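You operate a simulated robot arm through the tools that you are given. There is no shell and no other tool. Be economical: measure what you need, move in short steps, check, and stop when the job is done.

The job below is to be done with a simulated two-armed robot. You get a single attempt, and the scene is never put back.

TASK
Push the bottom cable drawer shut. Shut the middle cable drawer. Open the bottom cabinet drawer, put the multimeter in the inside of the bottom cabinet drawer, then shut the drawer. Open the bottom table drawer, put the black block on the top of the packing table away in the inside of the bottom table drawer, then shut the drawer. Put one of the sensors from the top of the packing table on the top of the workbench. Do these in any order.

Only the result counts: the job must be done as asked and must still hold three seconds after the hand-in. Knocking over, shifting, dropping, spilling or breaking anything else fails it.

THE ROBOT
Two 7-joint arms with three-finger grippers on one trunk, on a base that drives. Base frame: it is fixed to the floor where the robot stands at the start and does not move with it; the origin is under the middle of the robot, x ahead of it, y to its left, z up. Units: cm, degrees, N and s.
The left shoulder is at the start at [7, 16.5, 88.7], the right one opposite. With the tool pointing down near the work surface each hand reaches from about 24 to 84 cm from the robot's upright axis, wherever it stands, measured 20 degrees to its own side. Places, roughly: black block (5x8x4 cm) [-70, 130, 80]; bottom cabinet drawer [390, -160, 20]; bottom cable drawer [60, 10, 20]; bottom table drawer [-160, 200, 60]; inside of the bottom cabinet drawer [400, -150, 10]; inside of the bottom table drawer [-160, 210, 50]; middle cable drawer [60, 10, 40]; multimeter [200, -50, 75]; sensor [-75, 150, 75]; top of the workbench [290, -90, 80]. Payload 3.91 kg a hand.
The TCP of each hand is the grasp point between the finger pads, 3 cm short of the fingertips. In the tool frame z runs along the fingers and y along their closing line. The gripper opens to 11.6 cm. The gripper's body begins 7.3 cm behind the TCP.
Orientation is that of the tool frame in the base frame, as [roll, pitch, yaw] about the fixed x, y, z axes, in that order (R = Rz(yaw) Ry(pitch) Rx(roll)). With the fingers straight down and closing along the base's y, the tool's x points along the base's -x, its y along +y and its z along -z.

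THE INTERFACE
- The arms move only by the tool apply_moves. It takes "left_rows", "right_rows" or both (then of equal length, played together; a hand with none holds still); each is a list of rows, each a list of 6 numbers: the shift along the tool's x, y, z in cm, then the turn, a rotation vector about the tool's x, y, z in degrees. In form: [[dx, dy, dz, wx, wy, wz], ...]. A call has 1 to 8 rows; each row is the pose to reach, as a shift and turn from the pose commanded when the call began, along the tool's axes at that moment. "left_fingers" and "right_fingers" are, for a hand that has rows, the finger opening in cm, from 0 to 11.6, set as the call begins (left out, the last holds). Rows are played at 5 a second. More than 5 cm and 8.6 degrees between two rows, or a gripper value outside its range, and nothing of the call is played. Where a pose cannot be reached the arm comes as near as it can. A force on the tool above 40 N (or 10 N above the force at the start of the call, whichever is more), or a blocked arm, ends the call early, and 0.2 s more pass. The fingers move at their own pace (about 15.3 cm/s each) and stop on an object; they squeeze with about 45 N. The grip force told is the motor's: it shows also when the fingers shut on nothing. Time passes only in rows, and 0.2 s behind the last, so rows that repeat a pose let the fingers close. The reply holds the time, the measured pose of the TCP, the force on the tool along the base axes, the opening and the grip force, in the units named above and with some noise, with the torque about the TCP (base axes, N m) and any sound that the robot's microphone picked up.
- Cameras (640 x 400 px; columns grow to the right, rows downward): "scene" is now at [11.2, 1.32, 116.9]; the picture's right is [0.21, -0.98, 0.00], its down [-0.87, -0.19, -0.46] and it looks along [0.45, 0.10, -0.89] (base axes); focal length 267 px, centre (320, 200). "left" rides on the left gripper at [7.5, 1.7, -8.8] in its tool frame; the picture's right is [-0.22, 0.97, 0.00], its down [-0.70, -0.16, -0.70] and it looks along [-0.68, -0.16, 0.71] (tool axes); focal length 247 px, centre (320, 200). "right" rides on the right gripper at [5.2, 5.6, -8.8] in its tool frame; the picture's right is [-0.73, 0.68, 0.00], its down [-0.49, -0.52, -0.70] and it looks along [-0.48, -0.51, 0.71] (tool axes); focal length 247 px, centre (320, 200). There is no depth. A picture from a camera that has moved, and an enlarged one, comes with that camera's place and axes in the base frame and with its lens.
- snapshot(camera): a new picture of that camera. The clock stands still meanwhile.
- lift_body(by): slides the trunk up (or, below 0, down) by that many cm; the arms and the scene camera ride with it, the base frame stays. It gives what a move gives, with no picture.
- drive_base(legs): drives the robot by 1 to 6 legs, each [ahead, left, turn to the left] in cm, cm and degrees, along the robot's own axes; the way and the turn of a leg run together, so that a leg with both is an arc; at most 150 cm and 180 degrees a leg. The arms and the cameras ride along, it lands a little off, and it stops where it bumps. It gives what a move gives.
- aim_head(pan, tilt): turns the head with the scene camera to pan (to the left, within 86 degrees either way) and tilt (down, from -29 to 69), counted from straight ahead of the robot. It gives what a move gives.
- enlarge(camera, box): a new picture of the part [left, top, right, bottom] of that camera's present view, enlarged. The clock stands still meanwhile.
- sign_off(): hands the job in; it is judged then, once.

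Work in short steps. Places have to be worked out from the pictures, the camera data and where the tool is seen: move nearer, look again, correct. Check each grasp and each placing, and mend what went wrong. You have 186 turns and 166 pictures in all, those below and enlarged ones among them. Open the grippers and draw the arms clear of the work before you hand the job in, unless the task says otherwise; then end with one line.

The tools are called after ">>>" by a JSON object that holds its "api" and its "payload". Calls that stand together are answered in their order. apply_moves: Moves the arms, as the interface text tells. Its arguments: {"type":"object","properties":{"left_rows":{"type":"array"},"left_fingers":{"type":"number"},"right_rows":{"type":"array"},"right_fingers":{"type":"number"}},"required":[]} The other tools are called the same way: lift_body (by) slides the trunk up or down; drive_base (legs) drives the base; aim_head (pan, tilt) turns the head that bears the scene camera; snapshot (camera) takes a picture; enlarge (camera, box) takes an enlarged picture of a part of a camera's view; sign_off () hands the job in.

At the start:

```text
time_s: 0.0
left_position: [37.69, 21.67, 69.01]
left_tcp_rot: [-180.0, 0.1, -180.0]
left_wrist_force: [-0.7, 0.1, 0.7]
left_torque: [0.0, 0.02, 0.03]
left_grip_width: 11.58
left_grasp_force: 0.1
right_position: [48.32, -17.23, 69.59]
right_tcp_rot: [180.0, 0.0, 180.0]
right_wrist_force: [-0.2, 1.0, 0.2]
right_torque: [0.01, -0.01, 0.0]
right_grip_width: 11.59
right_grasp_force: 0.0
trunk travel left (down, up): [-42.4, 41.6]
robot x, y, heading: [-0.22, -0.47, 0.1]
head pan, tilt: [12.3, 62.6]
```

scene: 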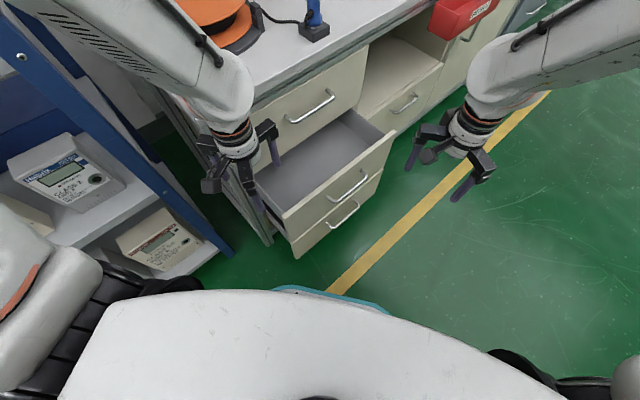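
right: 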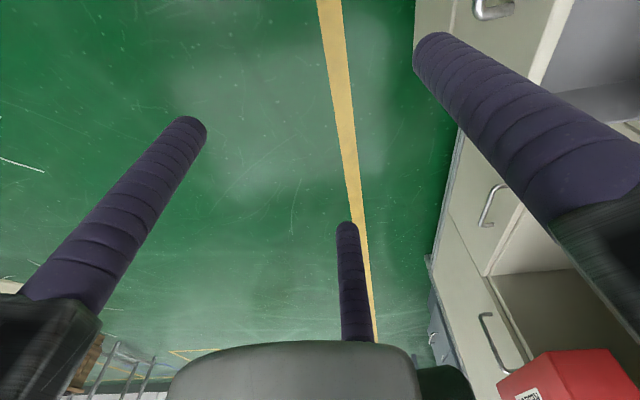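
left: 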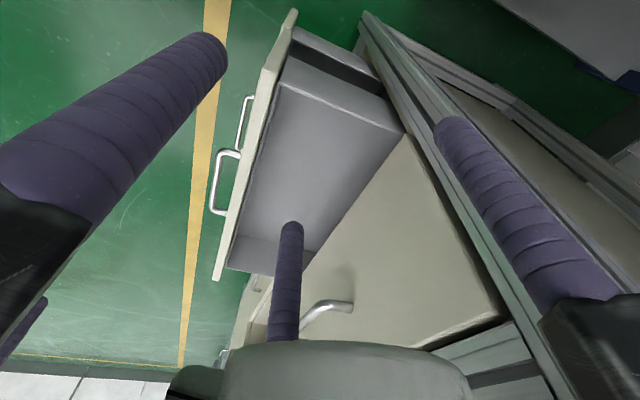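

The pictures show the middle drawer open ahead and the bottom one maybe part open below it. I raise the head to survey the room first.

>>> {"api": "aim_head", "payload": {"pan": 0, "tilt": 30}}

>>> {"api": "snapshot", "payload": {"camera": "scene"}}

>>> {"api": "aim_head", "payload": {"pan": 80, "tilt": 25}}

>>> {"api": "snapshot", "payload": {"camera": "scene"}}

>>> {"api": "aim_head", "payload": {"pan": -40, "tilt": 20}}

>>> {"api": "snapshot", "payload": {"camera": "scene"}}

```text
time_s: 1.0
left_position: [37.63, 21.65, 69.01]
left_tcp_rot: [180.0, 0.1, -180.0]
left_wrist_force: [-1.2, 0.0, -0.3]
left_torque: [0.05, 0.03, 0.01]
left_grip_width: 11.62
left_grasp_force: 0.1
right_position: [48.31, -17.25, 69.33]
right_tcp_rot: [-180.0, 0.0, -180.0]
right_wrist_force: [-0.1, 0.4, 0.4]
right_torque: [-0.01, -0.02, 0.02]
right_grip_width: 11.63
right_grasp_force: 0.1
trunk travel left (down, up): [-42.4, 41.6]
robot x, y, heading: [-0.04, 0.2, -0.1]
head pan, tilt: [0.0, 30.0]
```

```text
162 pictures are left
camera scene: at [14.04, -0.04, 121.4], right [0.0, -1.0, 0.0], down [-0.5, 0.0, -0.87], along [0.87, 0.0, -0.5], focal length 267 px, centre (320, 200)
```

scene: 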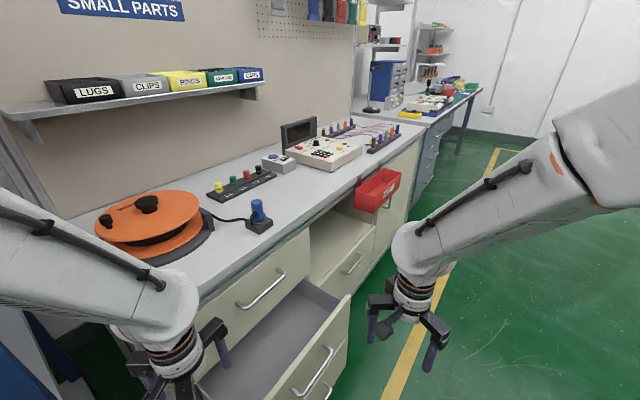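

```text
time_s: 2.5
left_position: [37.69, 21.69, 69.1]
left_tcp_rot: [180.0, 0.1, 180.0]
left_wrist_force: [1.0, 0.5, 0.3]
left_torque: [0.0, 0.02, -0.01]
left_grip_width: 11.62
left_grasp_force: 0.0
right_position: [48.42, -17.15, 69.45]
right_tcp_rot: [180.0, -0.1, 180.0]
right_wrist_force: [1.3, 0.7, 0.2]
right_torque: [0.0, 0.01, 0.01]
right_grip_width: 11.57
right_grasp_force: 0.0
trunk travel left (down, up): [-42.4, 41.6]
robot x, y, heading: [0.17, -0.04, 0.1]
head pan, tilt: [80.0, 25.0]
```

```text
161 pictures are left
camera scene: at [6.6, 9.03, 122.21], right [0.98, -0.17, 0.0], down [-0.07, -0.42, -0.91], along [0.16, 0.89, -0.42], focal length 267 px, centre (320, 200)
```

scene: 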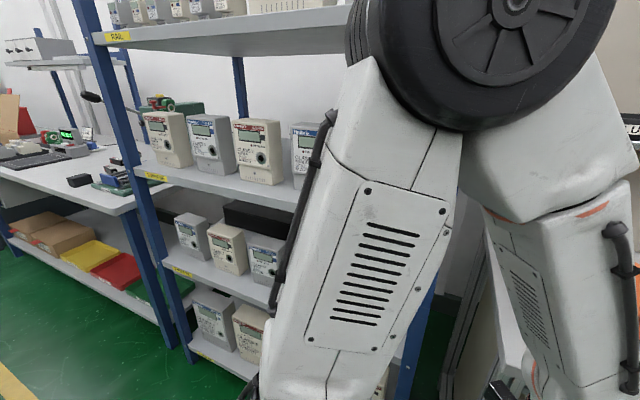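

```text
time_s: 4.5
left_position: [37.65, 21.66, 69.0]
left_tcp_rot: [179.9, 0.0, 180.0]
left_wrist_force: [0.0, 0.2, 0.0]
left_torque: [0.02, 0.02, 0.01]
left_grip_width: 11.6
left_grasp_force: 0.0
right_position: [48.23, -17.24, 69.42]
right_tcp_rot: [-180.0, -0.1, -180.0]
right_wrist_force: [-0.3, -0.5, -0.5]
right_torque: [0.0, 0.01, 0.02]
right_grip_width: 11.59
right_grasp_force: 0.1
trunk travel left (down, up): [-42.4, 41.6]
robot x, y, heading: [-0.23, -0.22, -0.1]
head pan, tilt: [-40.0, 20.0]
```

```text
160 pictures are left
camera scene: at [12.13, -6.02, 123.02], right [-0.64, -0.77, 0.0], down [-0.26, 0.22, -0.94], along [0.72, -0.6, -0.34], focal length 267 px, centre (320, 200)
```

scene: 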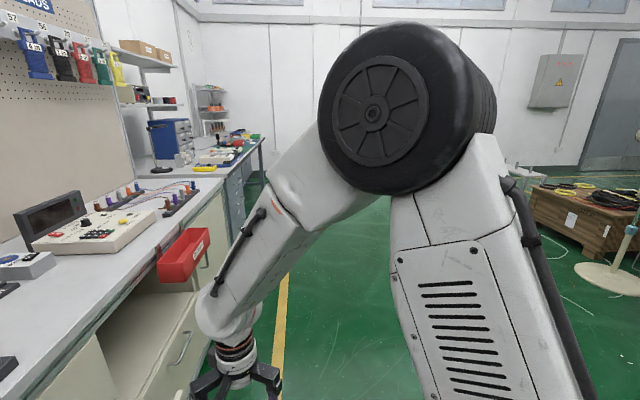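

The bench runs at about -37° in base axes, so drawers push in along roughly (0.60, 0.80). I back away from the bench square to its front and turn to face it.

>>> {"api": "drive_base", "payload": {"legs": [[-18, -24, 0], [0, 0, 53]]}}

>>> {"api": "aim_head", "payload": {"pan": 0, "tilt": 45}}

>>> {"api": "snapshot", "payload": {"camera": "scene"}}

```text
time_s: 9.0
left_position: [-13.04, 19.17, 68.98]
left_tcp_rot: [-180.0, 0.0, -126.2]
left_wrist_force: [0.3, -0.2, -0.1]
left_torque: [-0.02, 0.0, 0.03]
left_grip_width: 11.62
left_grasp_force: 0.0
right_position: [24.62, 4.77, 69.46]
right_tcp_rot: [-180.0, 0.0, -126.1]
right_wrist_force: [0.0, 0.0, 0.4]
right_torque: [-0.01, 0.01, 0.02]
right_grip_width: 11.62
right_grasp_force: 0.1
trunk travel left (down, up): [-42.4, 41.6]
robot x, y, heading: [-17.59, -23.89, 54.0]
head pan, tilt: [-40.0, 20.0]
```

```text
time_s: 10.0
left_position: [-13.19, 19.09, 69.1]
left_tcp_rot: [-180.0, 0.0, -126.1]
left_wrist_force: [-0.2, -0.6, 0.1]
left_torque: [0.01, -0.03, -0.02]
left_grip_width: 11.59
left_grasp_force: 0.0
right_position: [24.65, 4.9, 69.41]
right_tcp_rot: [180.0, 0.0, -126.1]
right_wrist_force: [-0.6, 0.3, -0.3]
right_torque: [0.0, 0.03, 0.0]
right_grip_width: 11.61
right_grasp_force: 0.1
trunk travel left (down, up): [-42.4, 41.6]
robot x, y, heading: [-17.27, -24.21, 54.0]
head pan, tilt: [0.0, 45.0]
```

```text
159 pictures are left
camera scene: at [-9.99, -13.44, 119.15], right [0.81, -0.59, 0.0], down [-0.42, -0.57, -0.71], along [0.42, 0.57, -0.71], focal length 267 px, centre (320, 200)
```

scene: 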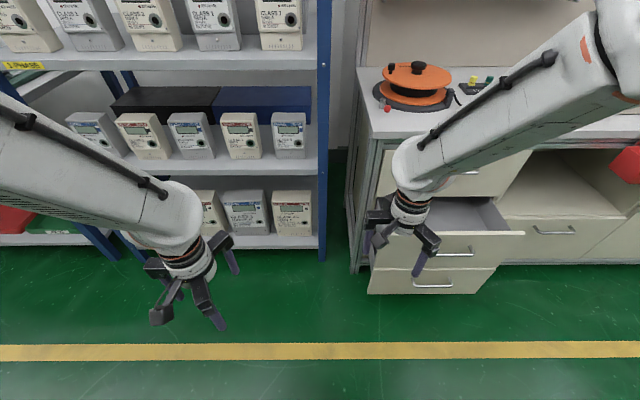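

Now I'm square to the bench (yellow line level). The drawer fronts lie roughly 18–70 cm right of centre, so I shift right, and turn the right hand's fingers forward.

>>> {"api": "drive_base", "payload": {"legs": [[0, -28, -0.5]]}}

>>> {"api": "apply_moves", "payload": {"right_rows": [[0, 0, 0, 0, -8.5, 0], [0, 0, 0, 0, -17, 0], [0, 0, 0, 0, -25.5, 0], [0, 0, 0, 0, -34, 0], [0, 0, 0, 0, -42.5, 0], [0, 0, 0, 0, -51, 0], [0, 0, 0, 0, -59.5, 0], [0, 0, 0, 0, -68, 0]], "right_fingers": 0}}

>>> {"api": "lift_body", "payload": {"by": -30}}

>>> {"api": "snapshot", "payload": {"camera": "scene"}}

>>> {"api": "snapshot", "payload": {"camera": "right"}}

```text
time_s: 12.0
left_position: [10.42, 2.16, 69.11]
left_tcp_rot: [179.8, 0.0, -126.5]
left_wrist_force: [-0.5, 0.3, -0.3]
left_torque: [0.01, 0.03, -0.01]
left_grip_width: 11.61
left_grasp_force: 0.1
right_position: [47.85, -12.36, 69.39]
right_tcp_rot: [-179.9, 0.0, -126.5]
right_wrist_force: [0.8, 0.0, -0.2]
right_torque: [0.02, 0.05, -0.03]
right_grip_width: 11.63
right_grasp_force: 0.3
trunk travel left (down, up): [-42.4, 41.6]
robot x, y, heading: [5.16, -40.8, 53.8]
head pan, tilt: [0.0, 45.0]
```

```text
time_s: 13.8
left_position: [10.46, 2.25, 68.87]
left_tcp_rot: [-180.0, 0.0, -126.5]
left_wrist_force: [0.3, -0.2, -0.4]
left_torque: [-0.04, 0.02, 0.03]
left_grip_width: 11.58
left_grasp_force: 0.0
right_position: [50.57, -7.7, 67.44]
right_tcp_rot: [166.9, 67.8, -142.0]
right_wrist_force: [0.7, -0.6, 0.1]
right_torque: [0.01, 0.02, 0.0]
right_grip_width: 0.89
right_grasp_force: 45.3
right hand out of reach, approached as far as the arm can: row 5, 6, 7, 8
trunk travel left (down, up): [-42.4, 41.6]
robot x, y, heading: [5.37, -40.92, 53.2]
head pan, tilt: [0.0, 45.0]
```

```text
time_s: 16.8
left_position: [10.33, 2.25, 38.91]
left_tcp_rot: [179.9, 0.0, -126.5]
left_wrist_force: [0.0, -1.3, 0.2]
left_torque: [0.01, -0.01, -0.03]
left_grip_width: 11.63
left_grasp_force: 0.1
right_position: [50.49, -7.97, 36.95]
right_tcp_rot: [167.9, 67.1, -141.1]
right_wrist_force: [0.6, 0.0, 0.9]
right_torque: [0.02, 0.03, 0.03]
right_grip_width: 0.9
right_grasp_force: 45.7
trunk travel left (down, up): [-12.4, 71.6]
robot x, y, heading: [5.45, -41.01, 53.6]
head pan, tilt: [0.0, 45.0]
```

```text
158 pictures are left
camera scene: at [13.14, -30.44, 89.15], right [0.8, -0.59, 0.0], down [-0.42, -0.57, -0.71], along [0.42, 0.57, -0.71], focal length 267 px, centre (320, 200)
```

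scene: 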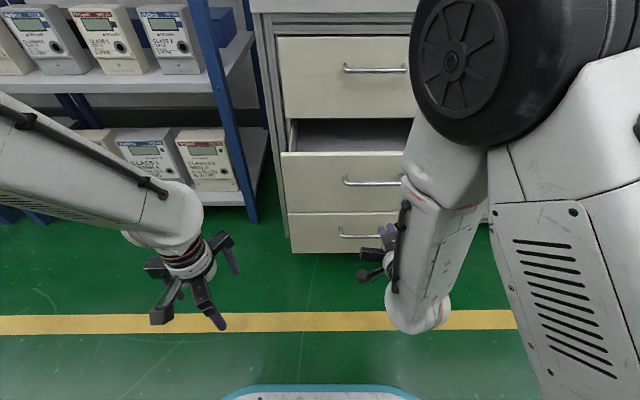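

```text
157 pictures are left
camera right: at [39.55, -12.05, 35.99], right [-0.3, 0.62, 0.73], down [0.15, -0.73, 0.67], along [0.94, 0.31, 0.13], focal length 247 px, centre (320, 200)
```

right: 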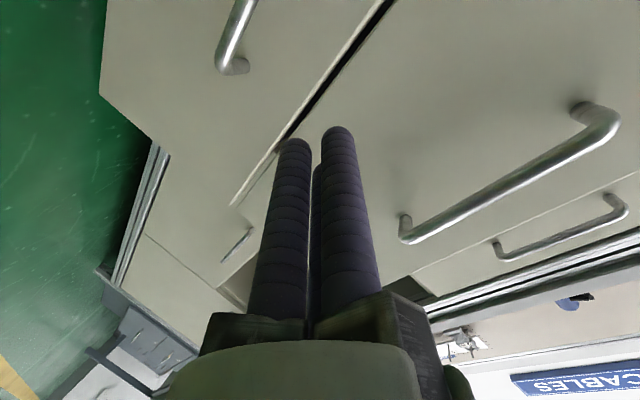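

The right fingers (tip near z 36) point at the middle/bottom seam; the middle panel spans about z 31–51 with its handle at 45. I raise 3 cm and drive forward in steps to push the middle drawer below its handle.

>>> {"api": "lift_body", "payload": {"by": 3}}

>>> {"api": "drive_base", "payload": {"legs": [[15, 0, 0]]}}

>>> {"api": "snapshot", "payload": {"camera": "scene"}}

>>> {"api": "snapshot", "payload": {"camera": "right"}}

```text
time_s: 17.6
left_position: [10.3, 2.16, 41.92]
left_tcp_rot: [180.0, 0.1, -126.5]
left_wrist_force: [-0.5, 0.1, 0.1]
left_torque: [0.02, -0.01, 0.01]
left_grip_width: 11.55
left_grasp_force: 0.0
right_position: [50.4, -7.94, 40.04]
right_tcp_rot: [168.0, 67.2, -141.2]
right_wrist_force: [0.5, -0.9, -0.5]
right_torque: [0.0, -0.01, -0.03]
right_grip_width: 0.91
right_grasp_force: 45.2
trunk travel left (down, up): [-15.4, 68.6]
robot x, y, heading: [5.35, -40.94, 53.5]
head pan, tilt: [0.0, 45.0]
```

```text
time_s: 18.9
left_position: [19.23, 14.22, 41.95]
left_tcp_rot: [-180.0, 0.0, -126.7]
left_wrist_force: [-1.2, -0.3, 0.4]
left_torque: [0.0, -0.02, -0.01]
left_grip_width: 11.63
left_grasp_force: 0.1
right_position: [59.49, 3.93, 40.1]
right_tcp_rot: [167.9, 67.2, -141.3]
right_wrist_force: [-0.4, 0.5, 0.4]
right_torque: [-0.03, 0.01, -0.02]
right_grip_width: 0.9
right_grasp_force: 44.8
trunk travel left (down, up): [-15.4, 68.6]
robot x, y, heading: [14.15, -28.79, 53.5]
head pan, tilt: [0.0, 45.0]
```

```text
156 pictures are left
camera scene: at [22.07, -18.41, 92.14], right [0.8, -0.6, 0.0], down [-0.42, -0.57, -0.71], along [0.42, 0.57, -0.71], focal length 267 px, centre (320, 200)
```

scene: 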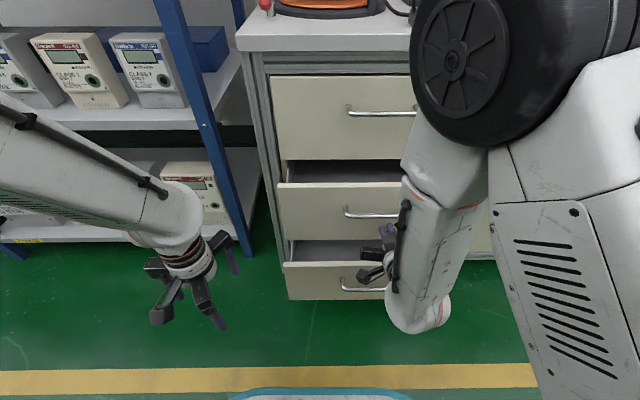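

```text
155 pictures are left
camera right: at [48.51, -0.03, 39.03], right [-0.3, 0.61, 0.73], down [0.14, -0.73, 0.67], along [0.94, 0.3, 0.13], focal length 247 px, centre (320, 200)
```

right: 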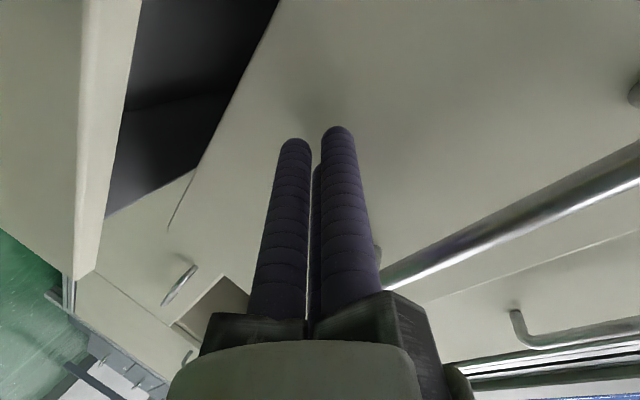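

The middle drawer is moving in (the bottom drawer's interior is now exposed). I continue pushing with the base.

>>> {"api": "drive_base", "payload": {"legs": [[8, 0, 0]]}}

>>> {"api": "snapshot", "payload": {"camera": "scene"}}

```text
time_s: 20.0
left_position: [24.02, 20.71, 42.0]
left_tcp_rot: [180.0, 0.0, -126.6]
left_wrist_force: [0.4, -0.1, -0.4]
left_torque: [0.02, 0.0, -0.03]
left_grip_width: 11.62
left_grasp_force: 0.0
right_position: [64.37, 10.54, 40.14]
right_tcp_rot: [167.3, 67.2, -142.1]
right_wrist_force: [0.4, -0.6, -0.4]
right_torque: [-0.01, 0.01, -0.01]
right_grip_width: 0.89
right_grasp_force: 44.6
trunk travel left (down, up): [-15.4, 68.6]
robot x, y, heading: [19.11, -22.6, 53.6]
head pan, tilt: [0.0, 45.0]
```

```text
154 pictures are left
camera scene: at [26.88, -11.93, 92.14], right [0.8, -0.6, 0.0], down [-0.42, -0.57, -0.71], along [0.42, 0.57, -0.71], focal length 267 px, centre (320, 200)
```

scene: 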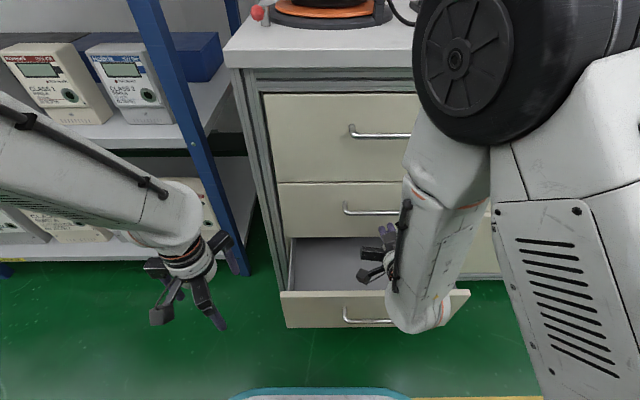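

The middle drawer looks nearly flush. I push a few cm more to seat it.

>>> {"api": "drive_base", "payload": {"legs": [[3, 0, 0]]}}

>>> {"api": "enlarge", "payload": {"camera": "scene", "box": [220, 60, 480, 340]}}

```text
time_s: 20.8
left_position: [25.0, 21.93, 41.92]
left_tcp_rot: [180.0, 0.0, -126.5]
left_wrist_force: [-0.2, -0.6, 0.2]
left_torque: [0.01, -0.02, -0.02]
left_grip_width: 11.63
left_grasp_force: 0.0
right_position: [65.12, 11.36, 39.8]
right_tcp_rot: [167.4, 66.8, -142.0]
right_wrist_force: [-0.5, -0.8, -1.1]
right_torque: [0.0, 0.02, -0.02]
right_grip_width: 0.91
right_grasp_force: 45.3
trunk travel left (down, up): [-15.4, 68.6]
robot x, y, heading: [20.14, -20.86, 53.5]
head pan, tilt: [0.0, 45.0]
stopped in leg 1: the force on the tool passed its limit at 210 N (the readings are from after the stop); the commanded pose is now the measured one
```

```text
1.43 times, centred on (350, 200) of scene
camera zoom: at [27.89, -10.58, 92.14], right [0.8, -0.6, 0.0], down [-0.42, -0.57, -0.71], along [0.42, 0.57, -0.71], focal length 382 px, centre (277, 200)
```

zoom: 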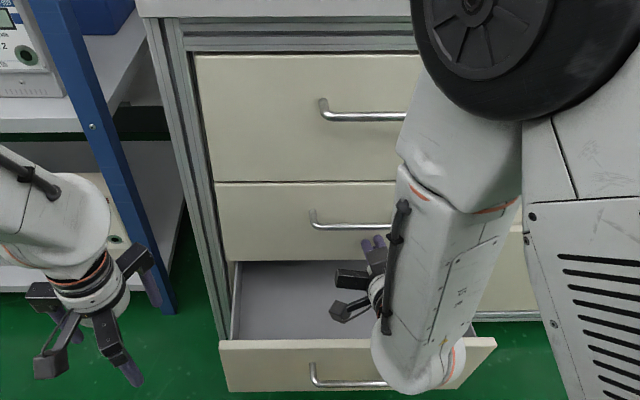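

Middle drawer is shut against its stop. I back off, lower the trunk, and line up on the bottom drawer below its handle.

>>> {"api": "drive_base", "payload": {"legs": [[-30, 0, 0]]}}

>>> {"api": "lift_body", "payload": {"by": -15.2}}

>>> {"api": "snapshot", "payload": {"camera": "scene"}}

>>> {"api": "snapshot", "payload": {"camera": "right"}}

```text
time_s: 22.9
left_position: [7.35, -1.85, 41.98]
left_tcp_rot: [180.0, 0.0, -126.7]
left_wrist_force: [-0.1, 0.4, -0.6]
left_torque: [-0.02, -0.03, 0.01]
left_grip_width: 11.59
left_grasp_force: 0.2
right_position: [47.4, -12.47, 39.9]
right_tcp_rot: [167.4, 66.8, -142.2]
right_wrist_force: [-0.5, 0.4, 0.5]
right_torque: [0.06, -0.02, -0.02]
right_grip_width: 0.87
right_grasp_force: 45.0
trunk travel left (down, up): [-15.4, 68.6]
robot x, y, heading: [2.27, -45.02, 53.5]
head pan, tilt: [0.0, 45.0]
```

```text
time_s: 24.6
left_position: [7.44, -1.95, 26.81]
left_tcp_rot: [-179.9, 0.0, -126.7]
left_wrist_force: [0.4, -0.6, -1.1]
left_torque: [0.0, -0.04, 0.0]
left_grip_width: 11.6
left_grasp_force: 0.0
right_position: [47.35, -12.41, 24.61]
right_tcp_rot: [167.3, 66.8, -142.3]
right_wrist_force: [0.5, -0.7, 0.3]
right_torque: [0.01, -0.02, 0.01]
right_grip_width: 0.89
right_grasp_force: 45.1
trunk travel left (down, up): [-0.2, 83.8]
robot x, y, heading: [2.16, -45.31, 53.2]
head pan, tilt: [0.0, 45.0]
```

```text
152 pictures are left
camera scene: at [10.13, -34.53, 76.96], right [0.8, -0.6, 0.0], down [-0.42, -0.57, -0.71], along [0.42, 0.57, -0.71], focal length 267 px, centre (320, 200)
```

scene: 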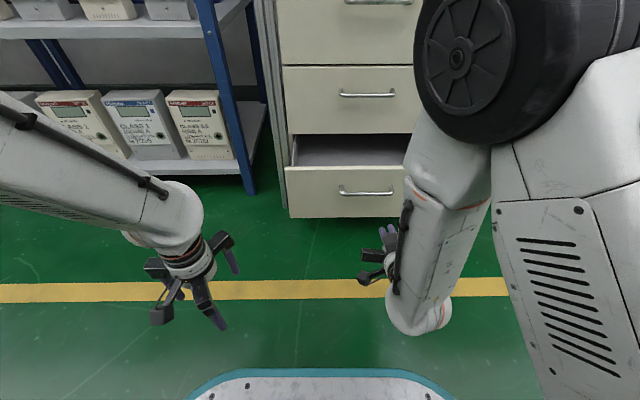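

```text
151 pictures are left
camera right: at [36.47, -16.52, 23.81], right [-0.29, 0.62, 0.73], down [0.14, -0.73, 0.67], along [0.95, 0.3, 0.12], focal length 247 px, centre (320, 200)
```

right: 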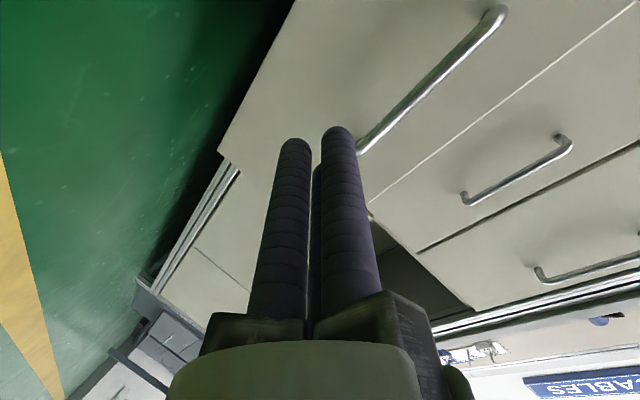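

The fingertips (z≈23) sit below the bottom handle (z≈29) on the panel. I drive forward to push it in.

>>> {"api": "drive_base", "payload": {"legs": [[24, 0, 0]]}}

>>> {"api": "snapshot", "payload": {"camera": "scene"}}

```text
time_s: 26.4
left_position: [21.53, 17.09, 26.8]
left_tcp_rot: [179.9, -0.2, -126.7]
left_wrist_force: [0.1, -0.1, -0.6]
left_torque: [0.0, 0.0, 0.01]
left_grip_width: 11.61
left_grasp_force: 0.2
right_position: [61.57, 6.56, 24.65]
right_tcp_rot: [167.4, 66.8, -142.3]
right_wrist_force: [0.4, -1.0, -7.9]
right_torque: [-0.12, 0.16, -0.02]
right_grip_width: 0.9
right_grasp_force: 44.8
trunk travel left (down, up): [-0.2, 83.8]
robot x, y, heading: [15.93, -25.71, 53.4]
head pan, tilt: [0.0, 45.0]
```

```text
150 pictures are left
camera scene: at [24.36, -15.43, 76.94], right [0.8, -0.6, 0.0], down [-0.42, -0.57, -0.71], along [0.42, 0.57, -0.71], focal length 267 px, centre (320, 200)
```

scene: 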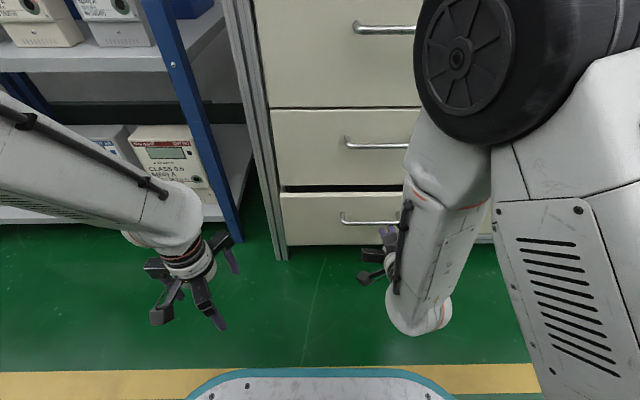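

A gap of about 2–3 cm is left above the bottom drawer; I push on until its stop.

>>> {"api": "drive_base", "payload": {"legs": [[6, 0, 0]]}}

>>> {"api": "enlarge", "payload": {"camera": "scene", "box": [220, 60, 480, 340]}}

```text
time_s: 27.6
left_position: [25.2, 22.12, 26.82]
left_tcp_rot: [179.9, 0.1, -126.8]
left_wrist_force: [0.8, 0.1, 0.1]
left_torque: [0.02, 0.03, 0.0]
left_grip_width: 11.59
left_grasp_force: 0.1
right_position: [64.79, 10.69, 23.65]
right_tcp_rot: [169.4, 65.1, -140.2]
right_wrist_force: [-0.4, -0.6, -3.9]
right_torque: [0.03, 0.02, -0.05]
right_grip_width: 0.88
right_grasp_force: 44.9
trunk travel left (down, up): [-0.2, 83.8]
robot x, y, heading: [20.1, -21.12, 53.2]
head pan, tilt: [0.0, 45.0]
stopped in leg 1: the force on the tool passed its limit at 61 N (the readings are from after the stop); the commanded pose is now the measured one
```

```text
1.43 times, centred on (350, 200) of scene
camera zoom: at [27.99, -10.58, 76.98], right [0.8, -0.6, 0.0], down [-0.42, -0.57, -0.71], along [0.42, 0.57, -0.71], focal length 382 px, centre (277, 200)
```

zoom: 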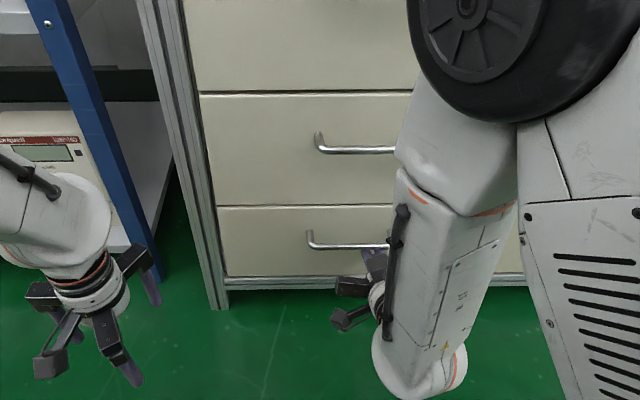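

Both cable drawers are shut. I back off, raise the trunk and return the right hand to point down.

>>> {"api": "drive_base", "payload": {"legs": [[-45, 0, 0]]}}

>>> {"api": "lift_body", "payload": {"by": 42}}

>>> {"api": "apply_moves", "payload": {"right_rows": [[0, 0, 0, 0, 8.5, 0], [0, 0, 0, 0, 17, 0], [0, 0, 0, 0, 25.5, 0], [0, 0, 0, 0, 34, 0], [0, 0, 0, 0, 42.5, 0], [0, 0, 0, 0, 51, 0], [0, 0, 0, 0, 59.5, 0], [0, 0, 0, 0, 66, 0]], "right_fingers": 11.6}}

>>> {"api": "aim_head", "payload": {"pan": 45, "tilt": 25}}

>>> {"api": "snapshot", "payload": {"camera": "scene"}}

```text
time_s: 30.3
left_position: [-1.78, -14.24, 26.91]
left_tcp_rot: [179.9, 0.0, -126.3]
left_wrist_force: [-0.8, 0.6, -0.5]
left_torque: [0.0, 0.0, -0.01]
left_grip_width: 11.6
left_grasp_force: 0.1
right_position: [37.69, -25.2, 23.8]
right_tcp_rot: [169.2, 65.2, -139.9]
right_wrist_force: [0.1, -0.3, 0.7]
right_torque: [0.03, -0.01, 0.0]
right_grip_width: 0.87
right_grasp_force: 44.9
trunk travel left (down, up): [-0.2, 83.8]
robot x, y, heading: [-6.67, -57.5, 53.5]
head pan, tilt: [0.0, 45.0]
```

```text
refused: 42 is not a number from -40 to 40
```

```text
time_s: 32.1
left_position: [-1.92, -14.16, 26.77]
left_tcp_rot: [179.9, 0.1, -126.4]
left_wrist_force: [-0.4, 1.1, -1.4]
left_torque: [0.02, 0.02, -0.01]
left_grip_width: 11.59
left_grasp_force: 0.1
right_position: [37.75, -25.18, 23.86]
right_tcp_rot: [175.6, -0.5, -130.1]
right_wrist_force: [-1.4, -0.3, -0.4]
right_torque: [-0.01, 0.01, 0.03]
right_grip_width: 11.61
right_grasp_force: 0.0
right hand out of reach, approached as far as the arm can: row 1
trunk travel left (down, up): [-0.2, 83.8]
robot x, y, heading: [-6.35, -57.07, 53.7]
head pan, tilt: [0.0, 45.0]
```

```text
time_s: 33.2
left_position: [-1.93, -14.09, 26.88]
left_tcp_rot: [179.9, 0.0, -126.4]
left_wrist_force: [-0.3, 0.2, -0.1]
left_torque: [0.0, 0.01, 0.0]
left_grip_width: 11.59
left_grasp_force: 0.0
right_position: [37.65, -25.15, 23.89]
right_tcp_rot: [175.5, -0.5, -130.1]
right_wrist_force: [0.5, -0.3, 0.4]
right_torque: [0.03, -0.02, 0.01]
right_grip_width: 11.6
right_grasp_force: 0.0
trunk travel left (down, up): [-0.2, 83.8]
robot x, y, heading: [-5.97, -57.41, 53.5]
head pan, tilt: [45.0, 25.0]
```

```text
148 pictures are left
camera scene: at [-5.13, -44.18, 80.0], right [0.99, 0.15, 0.0], down [0.06, -0.42, -0.91], along [-0.14, 0.9, -0.42], focal length 267 px, centre (320, 200)
```

scene: 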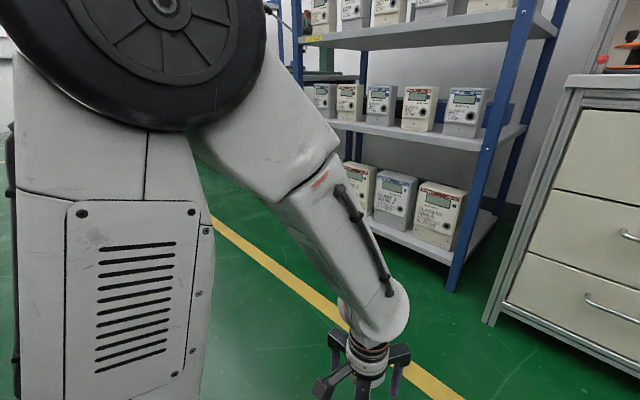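

Both cable drawers are confirmed shut. I raise the trunk and drive left along the aisle toward the packing table.

>>> {"api": "lift_body", "payload": {"by": 40}}

>>> {"api": "drive_base", "payload": {"legs": [[0, 140, 0]]}}

>>> {"api": "aim_head", "payload": {"pan": 20, "tilt": 35}}

>>> {"api": "snapshot", "payload": {"camera": "scene"}}

```text
time_s: 37.1
left_position: [-1.72, -14.15, 66.87]
left_tcp_rot: [179.9, 0.0, -126.4]
left_wrist_force: [-0.3, -0.8, 0.3]
left_torque: [0.03, -0.02, 0.02]
left_grip_width: 11.6
left_grasp_force: 0.1
right_position: [37.7, -25.24, 64.02]
right_tcp_rot: [175.5, -0.3, -129.8]
right_wrist_force: [0.3, 0.9, -0.7]
right_torque: [-0.02, -0.01, 0.0]
right_grip_width: 11.61
right_grasp_force: 0.1
trunk travel left (down, up): [-40.2, 43.8]
robot x, y, heading: [-6.96, -57.27, 53.8]
head pan, tilt: [45.0, 25.0]
```

```text
time_s: 44.0
left_position: [-116.9, 66.57, 66.75]
left_tcp_rot: [179.8, 0.0, -124.3]
left_wrist_force: [0.2, -0.3, 0.7]
left_torque: [0.02, -0.01, 0.0]
left_grip_width: 11.63
left_grasp_force: 0.2
right_position: [-77.06, 57.04, 63.85]
right_tcp_rot: [175.5, -0.4, -127.9]
right_wrist_force: [0.2, -0.9, 0.5]
right_torque: [0.02, 0.0, 0.02]
right_grip_width: 11.6
right_grasp_force: 0.1
trunk travel left (down, up): [-40.2, 43.8]
robot x, y, heading: [-120.42, 23.14, 55.8]
head pan, tilt: [45.0, 25.0]
```

```text
time_s: 44.9
left_position: [-116.94, 66.49, 66.86]
left_tcp_rot: [179.9, 0.1, -124.4]
left_wrist_force: [-0.4, 0.1, 0.0]
left_torque: [0.03, 0.02, -0.02]
left_grip_width: 11.62
left_grasp_force: 0.0
right_position: [-76.98, 56.88, 63.91]
right_tcp_rot: [175.4, -0.3, -128.0]
right_wrist_force: [-0.5, 0.3, 0.5]
right_torque: [-0.06, 0.0, -0.02]
right_grip_width: 11.61
right_grasp_force: 0.0
trunk travel left (down, up): [-40.2, 43.8]
robot x, y, heading: [-119.78, 23.27, 55.7]
head pan, tilt: [20.0, 35.0]
```

```text
147 pictures are left
camera scene: at [-115.29, 35.9, 118.43], right [0.97, -0.25, 0.0], down [-0.14, -0.56, -0.82], along [0.2, 0.79, -0.57], focal length 267 px, centre (320, 200)
```

scene: 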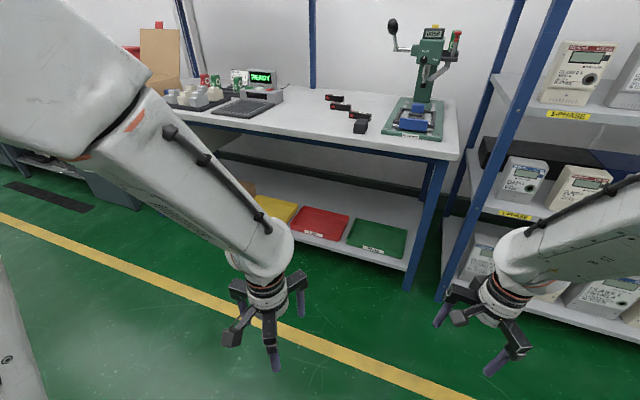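

The packing table is in view; I enlarge the part with the small objects.

>>> {"api": "enlarge", "payload": {"camera": "scene", "box": [150, 40, 470, 180]}}

>>> {"api": "aim_head", "payload": {"pan": 50, "tilt": 35}}

>>> {"api": "snapshot", "payload": {"camera": "scene"}}

```text
2.00 times, centred on (310, 110) of scene
camera zoom: at [-115.29, 35.9, 118.43], right [0.97, -0.25, 0.0], down [-0.14, -0.56, -0.82], along [0.2, 0.79, -0.57], focal length 534 px, centre (340, 380)
```

zoom: 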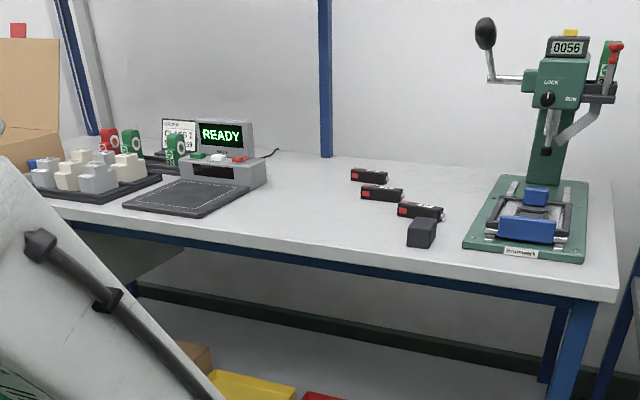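

```text
time_s: 45.9
left_position: [-116.96, 66.47, 66.82]
left_tcp_rot: [179.9, 0.0, -124.5]
left_wrist_force: [-0.5, 0.2, -0.5]
left_torque: [0.01, -0.02, -0.02]
left_grip_width: 11.58
left_grasp_force: 0.2
right_position: [-77.14, 56.96, 63.86]
right_tcp_rot: [175.5, -0.4, -128.0]
right_wrist_force: [0.5, 0.9, -0.5]
right_torque: [0.0, 0.01, 0.01]
right_grip_width: 11.59
right_grasp_force: 0.0
trunk travel left (down, up): [-40.2, 43.8]
robot x, y, heading: [-120.07, 23.26, 55.5]
head pan, tilt: [50.0, 35.0]
```

```text
145 pictures are left
camera scene: at [-119.84, 35.85, 118.43], right [0.96, 0.27, 0.0], down [0.15, -0.55, -0.82], along [-0.22, 0.79, -0.57], focal length 267 px, centre (320, 200)
```

scene: 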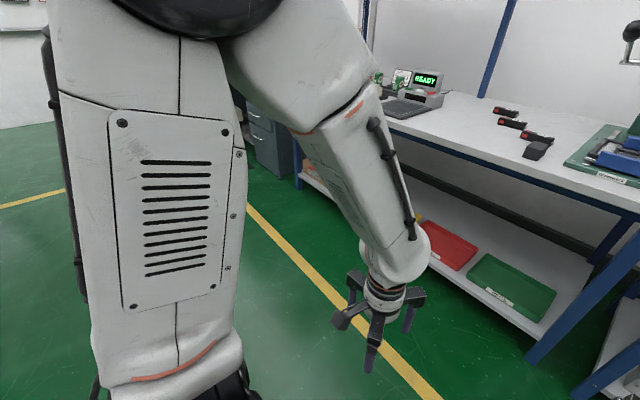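

Three black/red sensors lie in a row with the black block in front (about [-70, 138]). I raise the trunk and drive so the block is in front of the right hand.

>>> {"api": "lift_body", "payload": {"by": 30}}

>>> {"api": "drive_base", "payload": {"legs": [[0, 38, -2.5], [60, 0, 0]]}}

>>> {"api": "aim_head", "payload": {"pan": -5, "tilt": 55}}

>>> {"api": "snapshot", "payload": {"camera": "scene"}}

>>> {"api": "snapshot", "payload": {"camera": "right"}}

```text
time_s: 48.9
left_position: [-116.97, 66.62, 96.85]
left_tcp_rot: [179.8, -0.1, -124.4]
left_wrist_force: [0.2, 0.2, -0.1]
left_torque: [0.02, -0.01, 0.01]
left_grip_width: 11.57
left_grasp_force: 0.0
right_position: [-77.08, 57.09, 93.86]
right_tcp_rot: [175.6, -0.4, -127.9]
right_wrist_force: [-0.7, 0.2, -0.3]
right_torque: [0.0, -0.01, -0.04]
right_grip_width: 11.6
right_grasp_force: 0.0
trunk travel left (down, up): [-70.2, 13.8]
robot x, y, heading: [-120.11, 22.6, 55.9]
head pan, tilt: [50.0, 35.0]
```

```text
time_s: 54.3
left_position: [-110.23, 136.73, 96.84]
left_tcp_rot: [179.9, -0.1, -127.0]
left_wrist_force: [0.1, -0.9, -0.9]
left_torque: [0.0, 0.01, 0.01]
left_grip_width: 11.58
left_grasp_force: 0.0
right_position: [-70.83, 125.33, 93.86]
right_tcp_rot: [175.5, -0.4, -130.6]
right_wrist_force: [-0.2, -0.9, 0.2]
right_torque: [0.01, -0.01, -0.02]
right_grip_width: 11.58
right_grasp_force: 0.1
trunk travel left (down, up): [-70.2, 13.8]
robot x, y, heading: [-115.69, 93.88, 53.2]
head pan, tilt: [50.0, 35.0]
```

```text
time_s: 55.5
left_position: [-110.26, 136.84, 96.78]
left_tcp_rot: [179.9, -0.1, -126.9]
left_wrist_force: [0.3, -0.8, -0.3]
left_torque: [-0.01, -0.02, 0.0]
left_grip_width: 11.61
left_grasp_force: 0.0
right_position: [-70.79, 125.31, 93.94]
right_tcp_rot: [175.5, -0.3, -130.6]
right_wrist_force: [0.9, -0.7, 0.9]
right_torque: [-0.01, 0.0, 0.0]
right_grip_width: 11.61
right_grasp_force: 0.1
trunk travel left (down, up): [-70.2, 13.8]
robot x, y, heading: [-115.35, 93.64, 53.1]
head pan, tilt: [-5.0, 55.0]
```

```text
144 pictures are left
camera scene: at [-107.7, 103.03, 145.61], right [0.74, -0.67, 0.0], down [-0.55, -0.61, -0.57], along [0.38, 0.43, -0.82], focal length 267 px, centre (320, 200)
```

scene: 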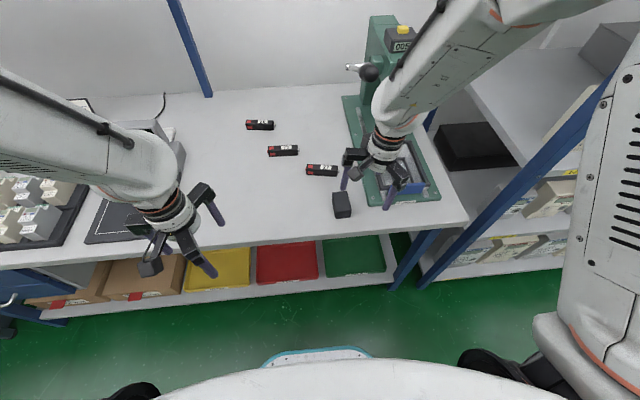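

```text
143 pictures are left
camera right: at [-77.88, 124.65, 103.16], right [-0.04, 1.0, 0.05], down [0.76, 0.0, 0.65], along [0.65, 0.06, -0.76], focal length 247 px, centre (320, 200)
```

right: 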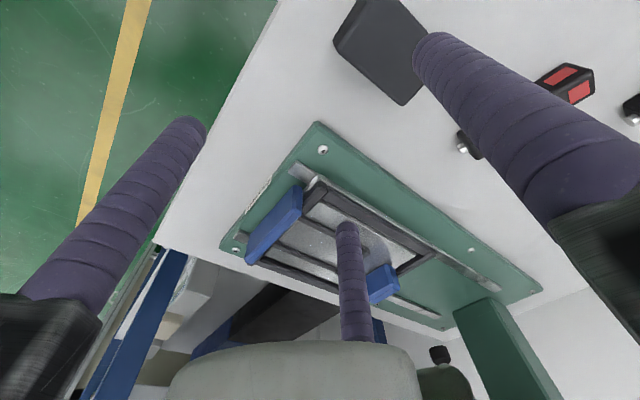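

The block is at roughly [-72, 133.5]; I look closer for its orientation and size.

>>> {"api": "enlarge", "payload": {"camera": "scene", "box": [230, 100, 430, 225]}}

>>> {"api": "enlarge", "payload": {"camera": "right", "box": [300, 0, 640, 200]}}

```text
3.20 times, centred on (330, 162) of scene
camera zoom: at [-107.7, 103.03, 145.61], right [0.74, -0.67, 0.0], down [-0.55, -0.61, -0.57], along [0.38, 0.43, -0.82], focal length 855 px, centre (288, 320)
```

zoom: 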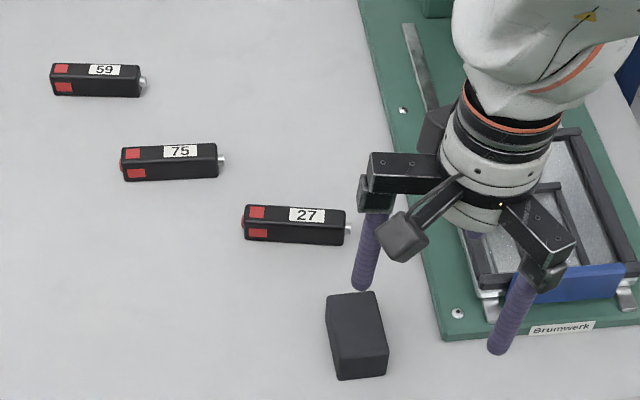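

```text
1.88 times, centred on (470, 100) of right
camera zoom: at [-77.88, 124.65, 103.16], right [-0.04, 1.0, 0.05], down [0.76, 0.0, 0.65], along [0.65, 0.06, -0.76], focal length 465 px, centre (38, 388)
```

zoom: 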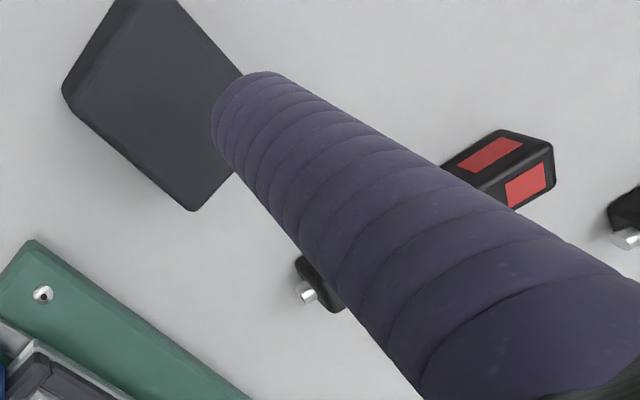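

Two views put the block top at z≈83, centre ≈ [-74.4, 131.3], long axis at ~57° heading. I move the right hand over it with fingers aligned across the narrow side.

>>> {"api": "apply_moves", "payload": {"right_rows": [[-0.7, 2.2, 0, 1.5, 0, -2.5], [-1.4, 4.4, 0, 3, 0, -5], [-2.2, 6.6, 0, 4.5, 0, -7.6], [-2.2, 6.6, 0, 4.5, 0, -7.6]]}}

>>> {"api": "snapshot", "payload": {"camera": "right"}}

>>> {"api": "enlarge", "payload": {"camera": "scene", "box": [230, 100, 430, 225]}}

```text
time_s: 56.5
left_position: [-110.17, 136.72, 96.88]
left_tcp_rot: [179.9, 0.0, -127.0]
left_wrist_force: [0.0, -0.4, 0.2]
left_torque: [0.03, 0.0, -0.01]
left_grip_width: 11.59
left_grasp_force: 0.1
right_position: [-74.38, 131.28, 94.33]
right_tcp_rot: [179.9, -0.1, -122.9]
right_wrist_force: [0.3, -0.5, 0.5]
right_torque: [0.02, -0.02, -0.02]
right_grip_width: 11.6
right_grasp_force: 0.1
trunk travel left (down, up): [-70.2, 13.8]
robot x, y, heading: [-115.38, 93.67, 53.2]
head pan, tilt: [-5.0, 55.0]
```

```text
140 pictures are left
camera right: at [-81.88, 129.96, 103.2], right [-0.17, 0.98, 0.0], down [0.7, 0.12, 0.7], along [0.69, 0.12, -0.72], focal length 247 px, centre (320, 200)
```

right: 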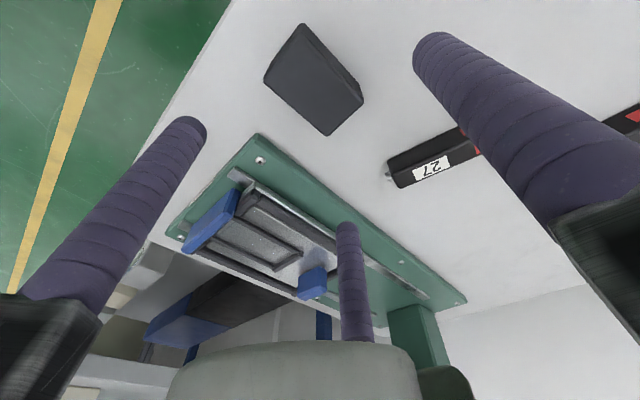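

```text
3.20 times, centred on (330, 162) of scene
camera zoom: at [-107.67, 102.97, 145.61], right [0.74, -0.67, 0.0], down [-0.55, -0.61, -0.57], along [0.38, 0.43, -0.82], focal length 855 px, centre (288, 320)
```

zoom: 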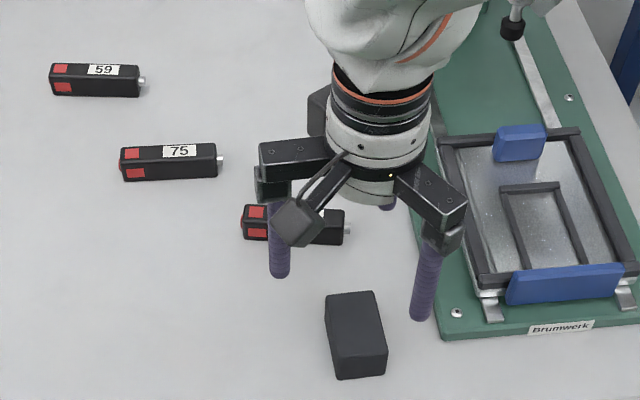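

The block is centred under the hand within about half a centimetre. I descend in steps, watching for contact.

>>> {"api": "apply_moves", "payload": {"right_rows": [[0, 0, 4, 0, 0, 0], [0, 0, 8, 0, 0, 0], [0, 0, 11, 0, 0, 0], [0, 0, 12.5, 0, 0, 0], [0, 0, 12.5, 0, 0, 0]]}}

>>> {"api": "snapshot", "payload": {"camera": "right"}}

>>> {"api": "enlarge", "payload": {"camera": "scene", "box": [230, 100, 430, 225]}}

```text
time_s: 57.5
left_position: [-110.37, 136.58, 96.86]
left_tcp_rot: [179.9, 0.0, -127.1]
left_wrist_force: [-0.7, 0.6, -0.1]
left_torque: [0.0, 0.03, 0.02]
left_grip_width: 11.62
left_grasp_force: 0.0
right_position: [-74.54, 131.31, 83.01]
right_tcp_rot: [-180.0, 0.0, -122.9]
right_wrist_force: [-4.9, -6.3, 12.3]
right_torque: [0.17, -0.72, -0.23]
right_grip_width: 11.52
right_grasp_force: 0.1
trunk travel left (down, up): [-70.2, 13.8]
robot x, y, heading: [-115.25, 93.53, 53.2]
head pan, tilt: [-5.0, 55.0]
stopped in row 4 (right hand): the force on the tool passed its limit at 52 N (the readings are from after the stop); the commanded pose is now the measured one
```

```text
138 pictures are left
camera right: at [-82.05, 129.96, 91.85], right [-0.17, 0.98, 0.0], down [0.7, 0.12, 0.7], along [0.69, 0.12, -0.71], focal length 247 px, centre (320, 200)
```

right: 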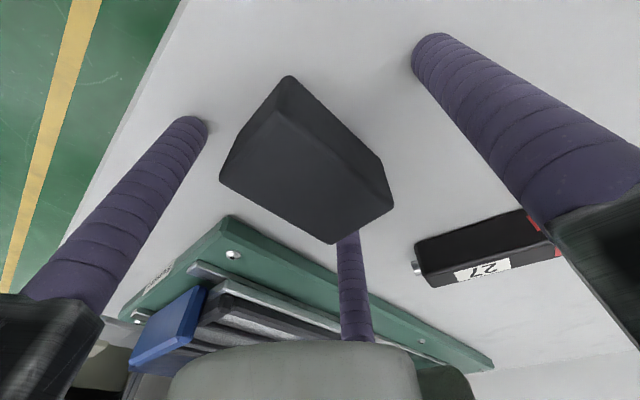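

```text
3.20 times, centred on (330, 162) of scene
camera zoom: at [-107.83, 102.85, 145.64], right [0.74, -0.67, 0.0], down [-0.55, -0.61, -0.57], along [0.38, 0.43, -0.82], focal length 855 px, centre (288, 320)
```

zoom: 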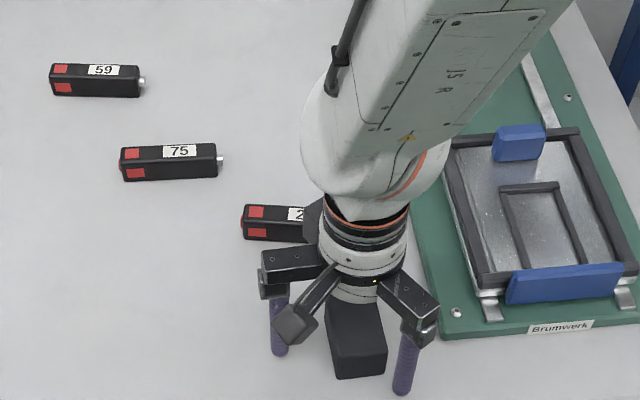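

The tips touched the table at z≈80 (TCP 83). I lift slightly, shift 1 cm back over the block's middle, and close.

>>> {"api": "apply_moves", "payload": {"right_rows": [[0.5, 0.4, -0.7, 0, 0, 0], [1, 0.8, -0.7, 0, 0, 0]]}}

>>> {"api": "apply_moves", "payload": {"right_rows": [[0, 0, 0, 0, 0, 0], [0, 0, 0, 0, 0, 0], [0, 0, 0, 0, 0, 0], [0, 0, 0, 0, 0, 0]], "right_fingers": 0}}

>>> {"api": "snapshot", "payload": {"camera": "right"}}

```text
time_s: 58.1
left_position: [-110.18, 136.7, 96.9]
left_tcp_rot: [179.9, 0.0, -126.9]
left_wrist_force: [0.3, 0.1, 0.5]
left_torque: [0.02, -0.03, 0.06]
left_grip_width: 11.58
left_grasp_force: 0.0
right_position: [-75.6, 131.07, 83.53]
right_tcp_rot: [180.0, 0.0, -123.1]
right_wrist_force: [0.1, 0.6, -0.3]
right_torque: [0.0, 0.02, -0.01]
right_grip_width: 11.6
right_grasp_force: 0.0
trunk travel left (down, up): [-70.2, 13.8]
robot x, y, heading: [-115.33, 93.57, 52.9]
head pan, tilt: [-5.0, 55.0]
```

```text
time_s: 59.1
left_position: [-110.29, 136.7, 96.85]
left_tcp_rot: [179.9, -0.1, -127.1]
left_wrist_force: [-0.9, 0.7, -0.1]
left_torque: [0.02, -0.02, -0.01]
left_grip_width: 11.62
left_grasp_force: 0.1
right_position: [-75.57, 131.02, 83.5]
right_tcp_rot: [-179.9, 0.0, -123.0]
right_wrist_force: [-0.6, -1.0, 0.3]
right_torque: [-0.01, 0.01, -0.01]
right_grip_width: 7.96
right_grasp_force: 44.5
trunk travel left (down, up): [-70.2, 13.8]
robot x, y, heading: [-115.71, 93.88, 52.9]
head pan, tilt: [-5.0, 55.0]
```

```text
136 pictures are left
camera right: at [-83.13, 129.71, 92.39], right [-0.17, 0.98, 0.0], down [0.7, 0.12, 0.7], along [0.69, 0.12, -0.72], focal length 247 px, centre (320, 200)
```

right: 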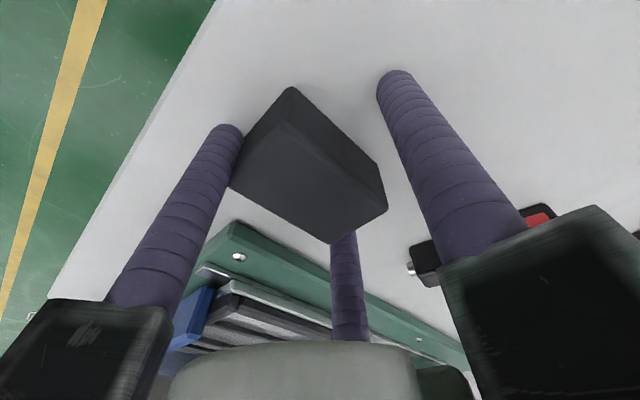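

The pictures show three fingers at 120° closing to the centre, not two: two of them pinch the block's ends and the third misses. I reopen, shift the hand so the block sits toward the +y finger, and look.

>>> {"api": "apply_moves", "payload": {"right_rows": [[0, 0, 0, 0, 0, 0], [0, 0, 0, 0, 0, 0]], "right_fingers": 11.6}}

>>> {"api": "snapshot", "payload": {"camera": "right"}}

>>> {"api": "enlarge", "payload": {"camera": "scene", "box": [270, 140, 430, 240]}}

```text
time_s: 59.7
left_position: [-110.18, 136.85, 96.65]
left_tcp_rot: [179.9, -0.1, -127.0]
left_wrist_force: [-0.1, -0.6, -0.4]
left_torque: [-0.05, 0.01, 0.01]
left_grip_width: 11.59
left_grasp_force: 0.2
right_position: [-75.5, 131.11, 83.51]
right_tcp_rot: [179.9, -0.1, -122.9]
right_wrist_force: [-0.2, -0.1, 0.2]
right_torque: [0.01, 0.0, -0.01]
right_grip_width: 11.59
right_grasp_force: 0.0
trunk travel left (down, up): [-70.2, 13.8]
robot x, y, heading: [-115.6, 93.5, 53.0]
head pan, tilt: [-5.0, 55.0]
```

```text
135 pictures are left
camera right: at [-83.13, 129.71, 92.39], right [-0.17, 0.98, 0.0], down [0.7, 0.12, 0.7], along [0.69, 0.12, -0.72], focal length 247 px, centre (320, 200)
```

right: 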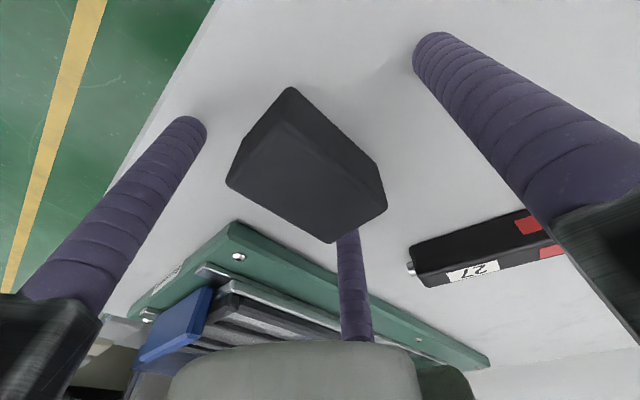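

```text
4.00 times, centred on (350, 190) of scene
camera zoom: at [-107.69, 103.02, 145.61], right [0.74, -0.67, 0.0], down [-0.55, -0.61, -0.57], along [0.38, 0.43, -0.82], focal length 1069 px, centre (200, 240)
```

zoom: 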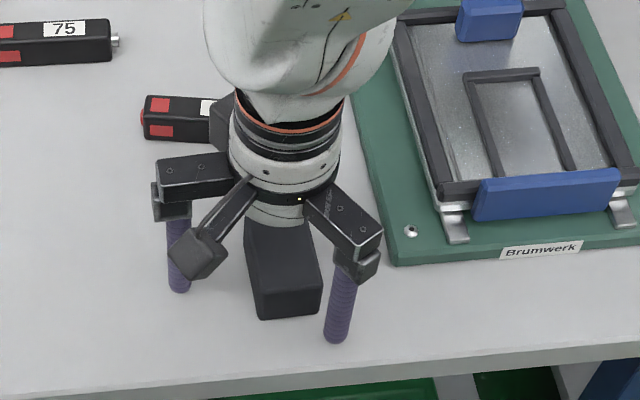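

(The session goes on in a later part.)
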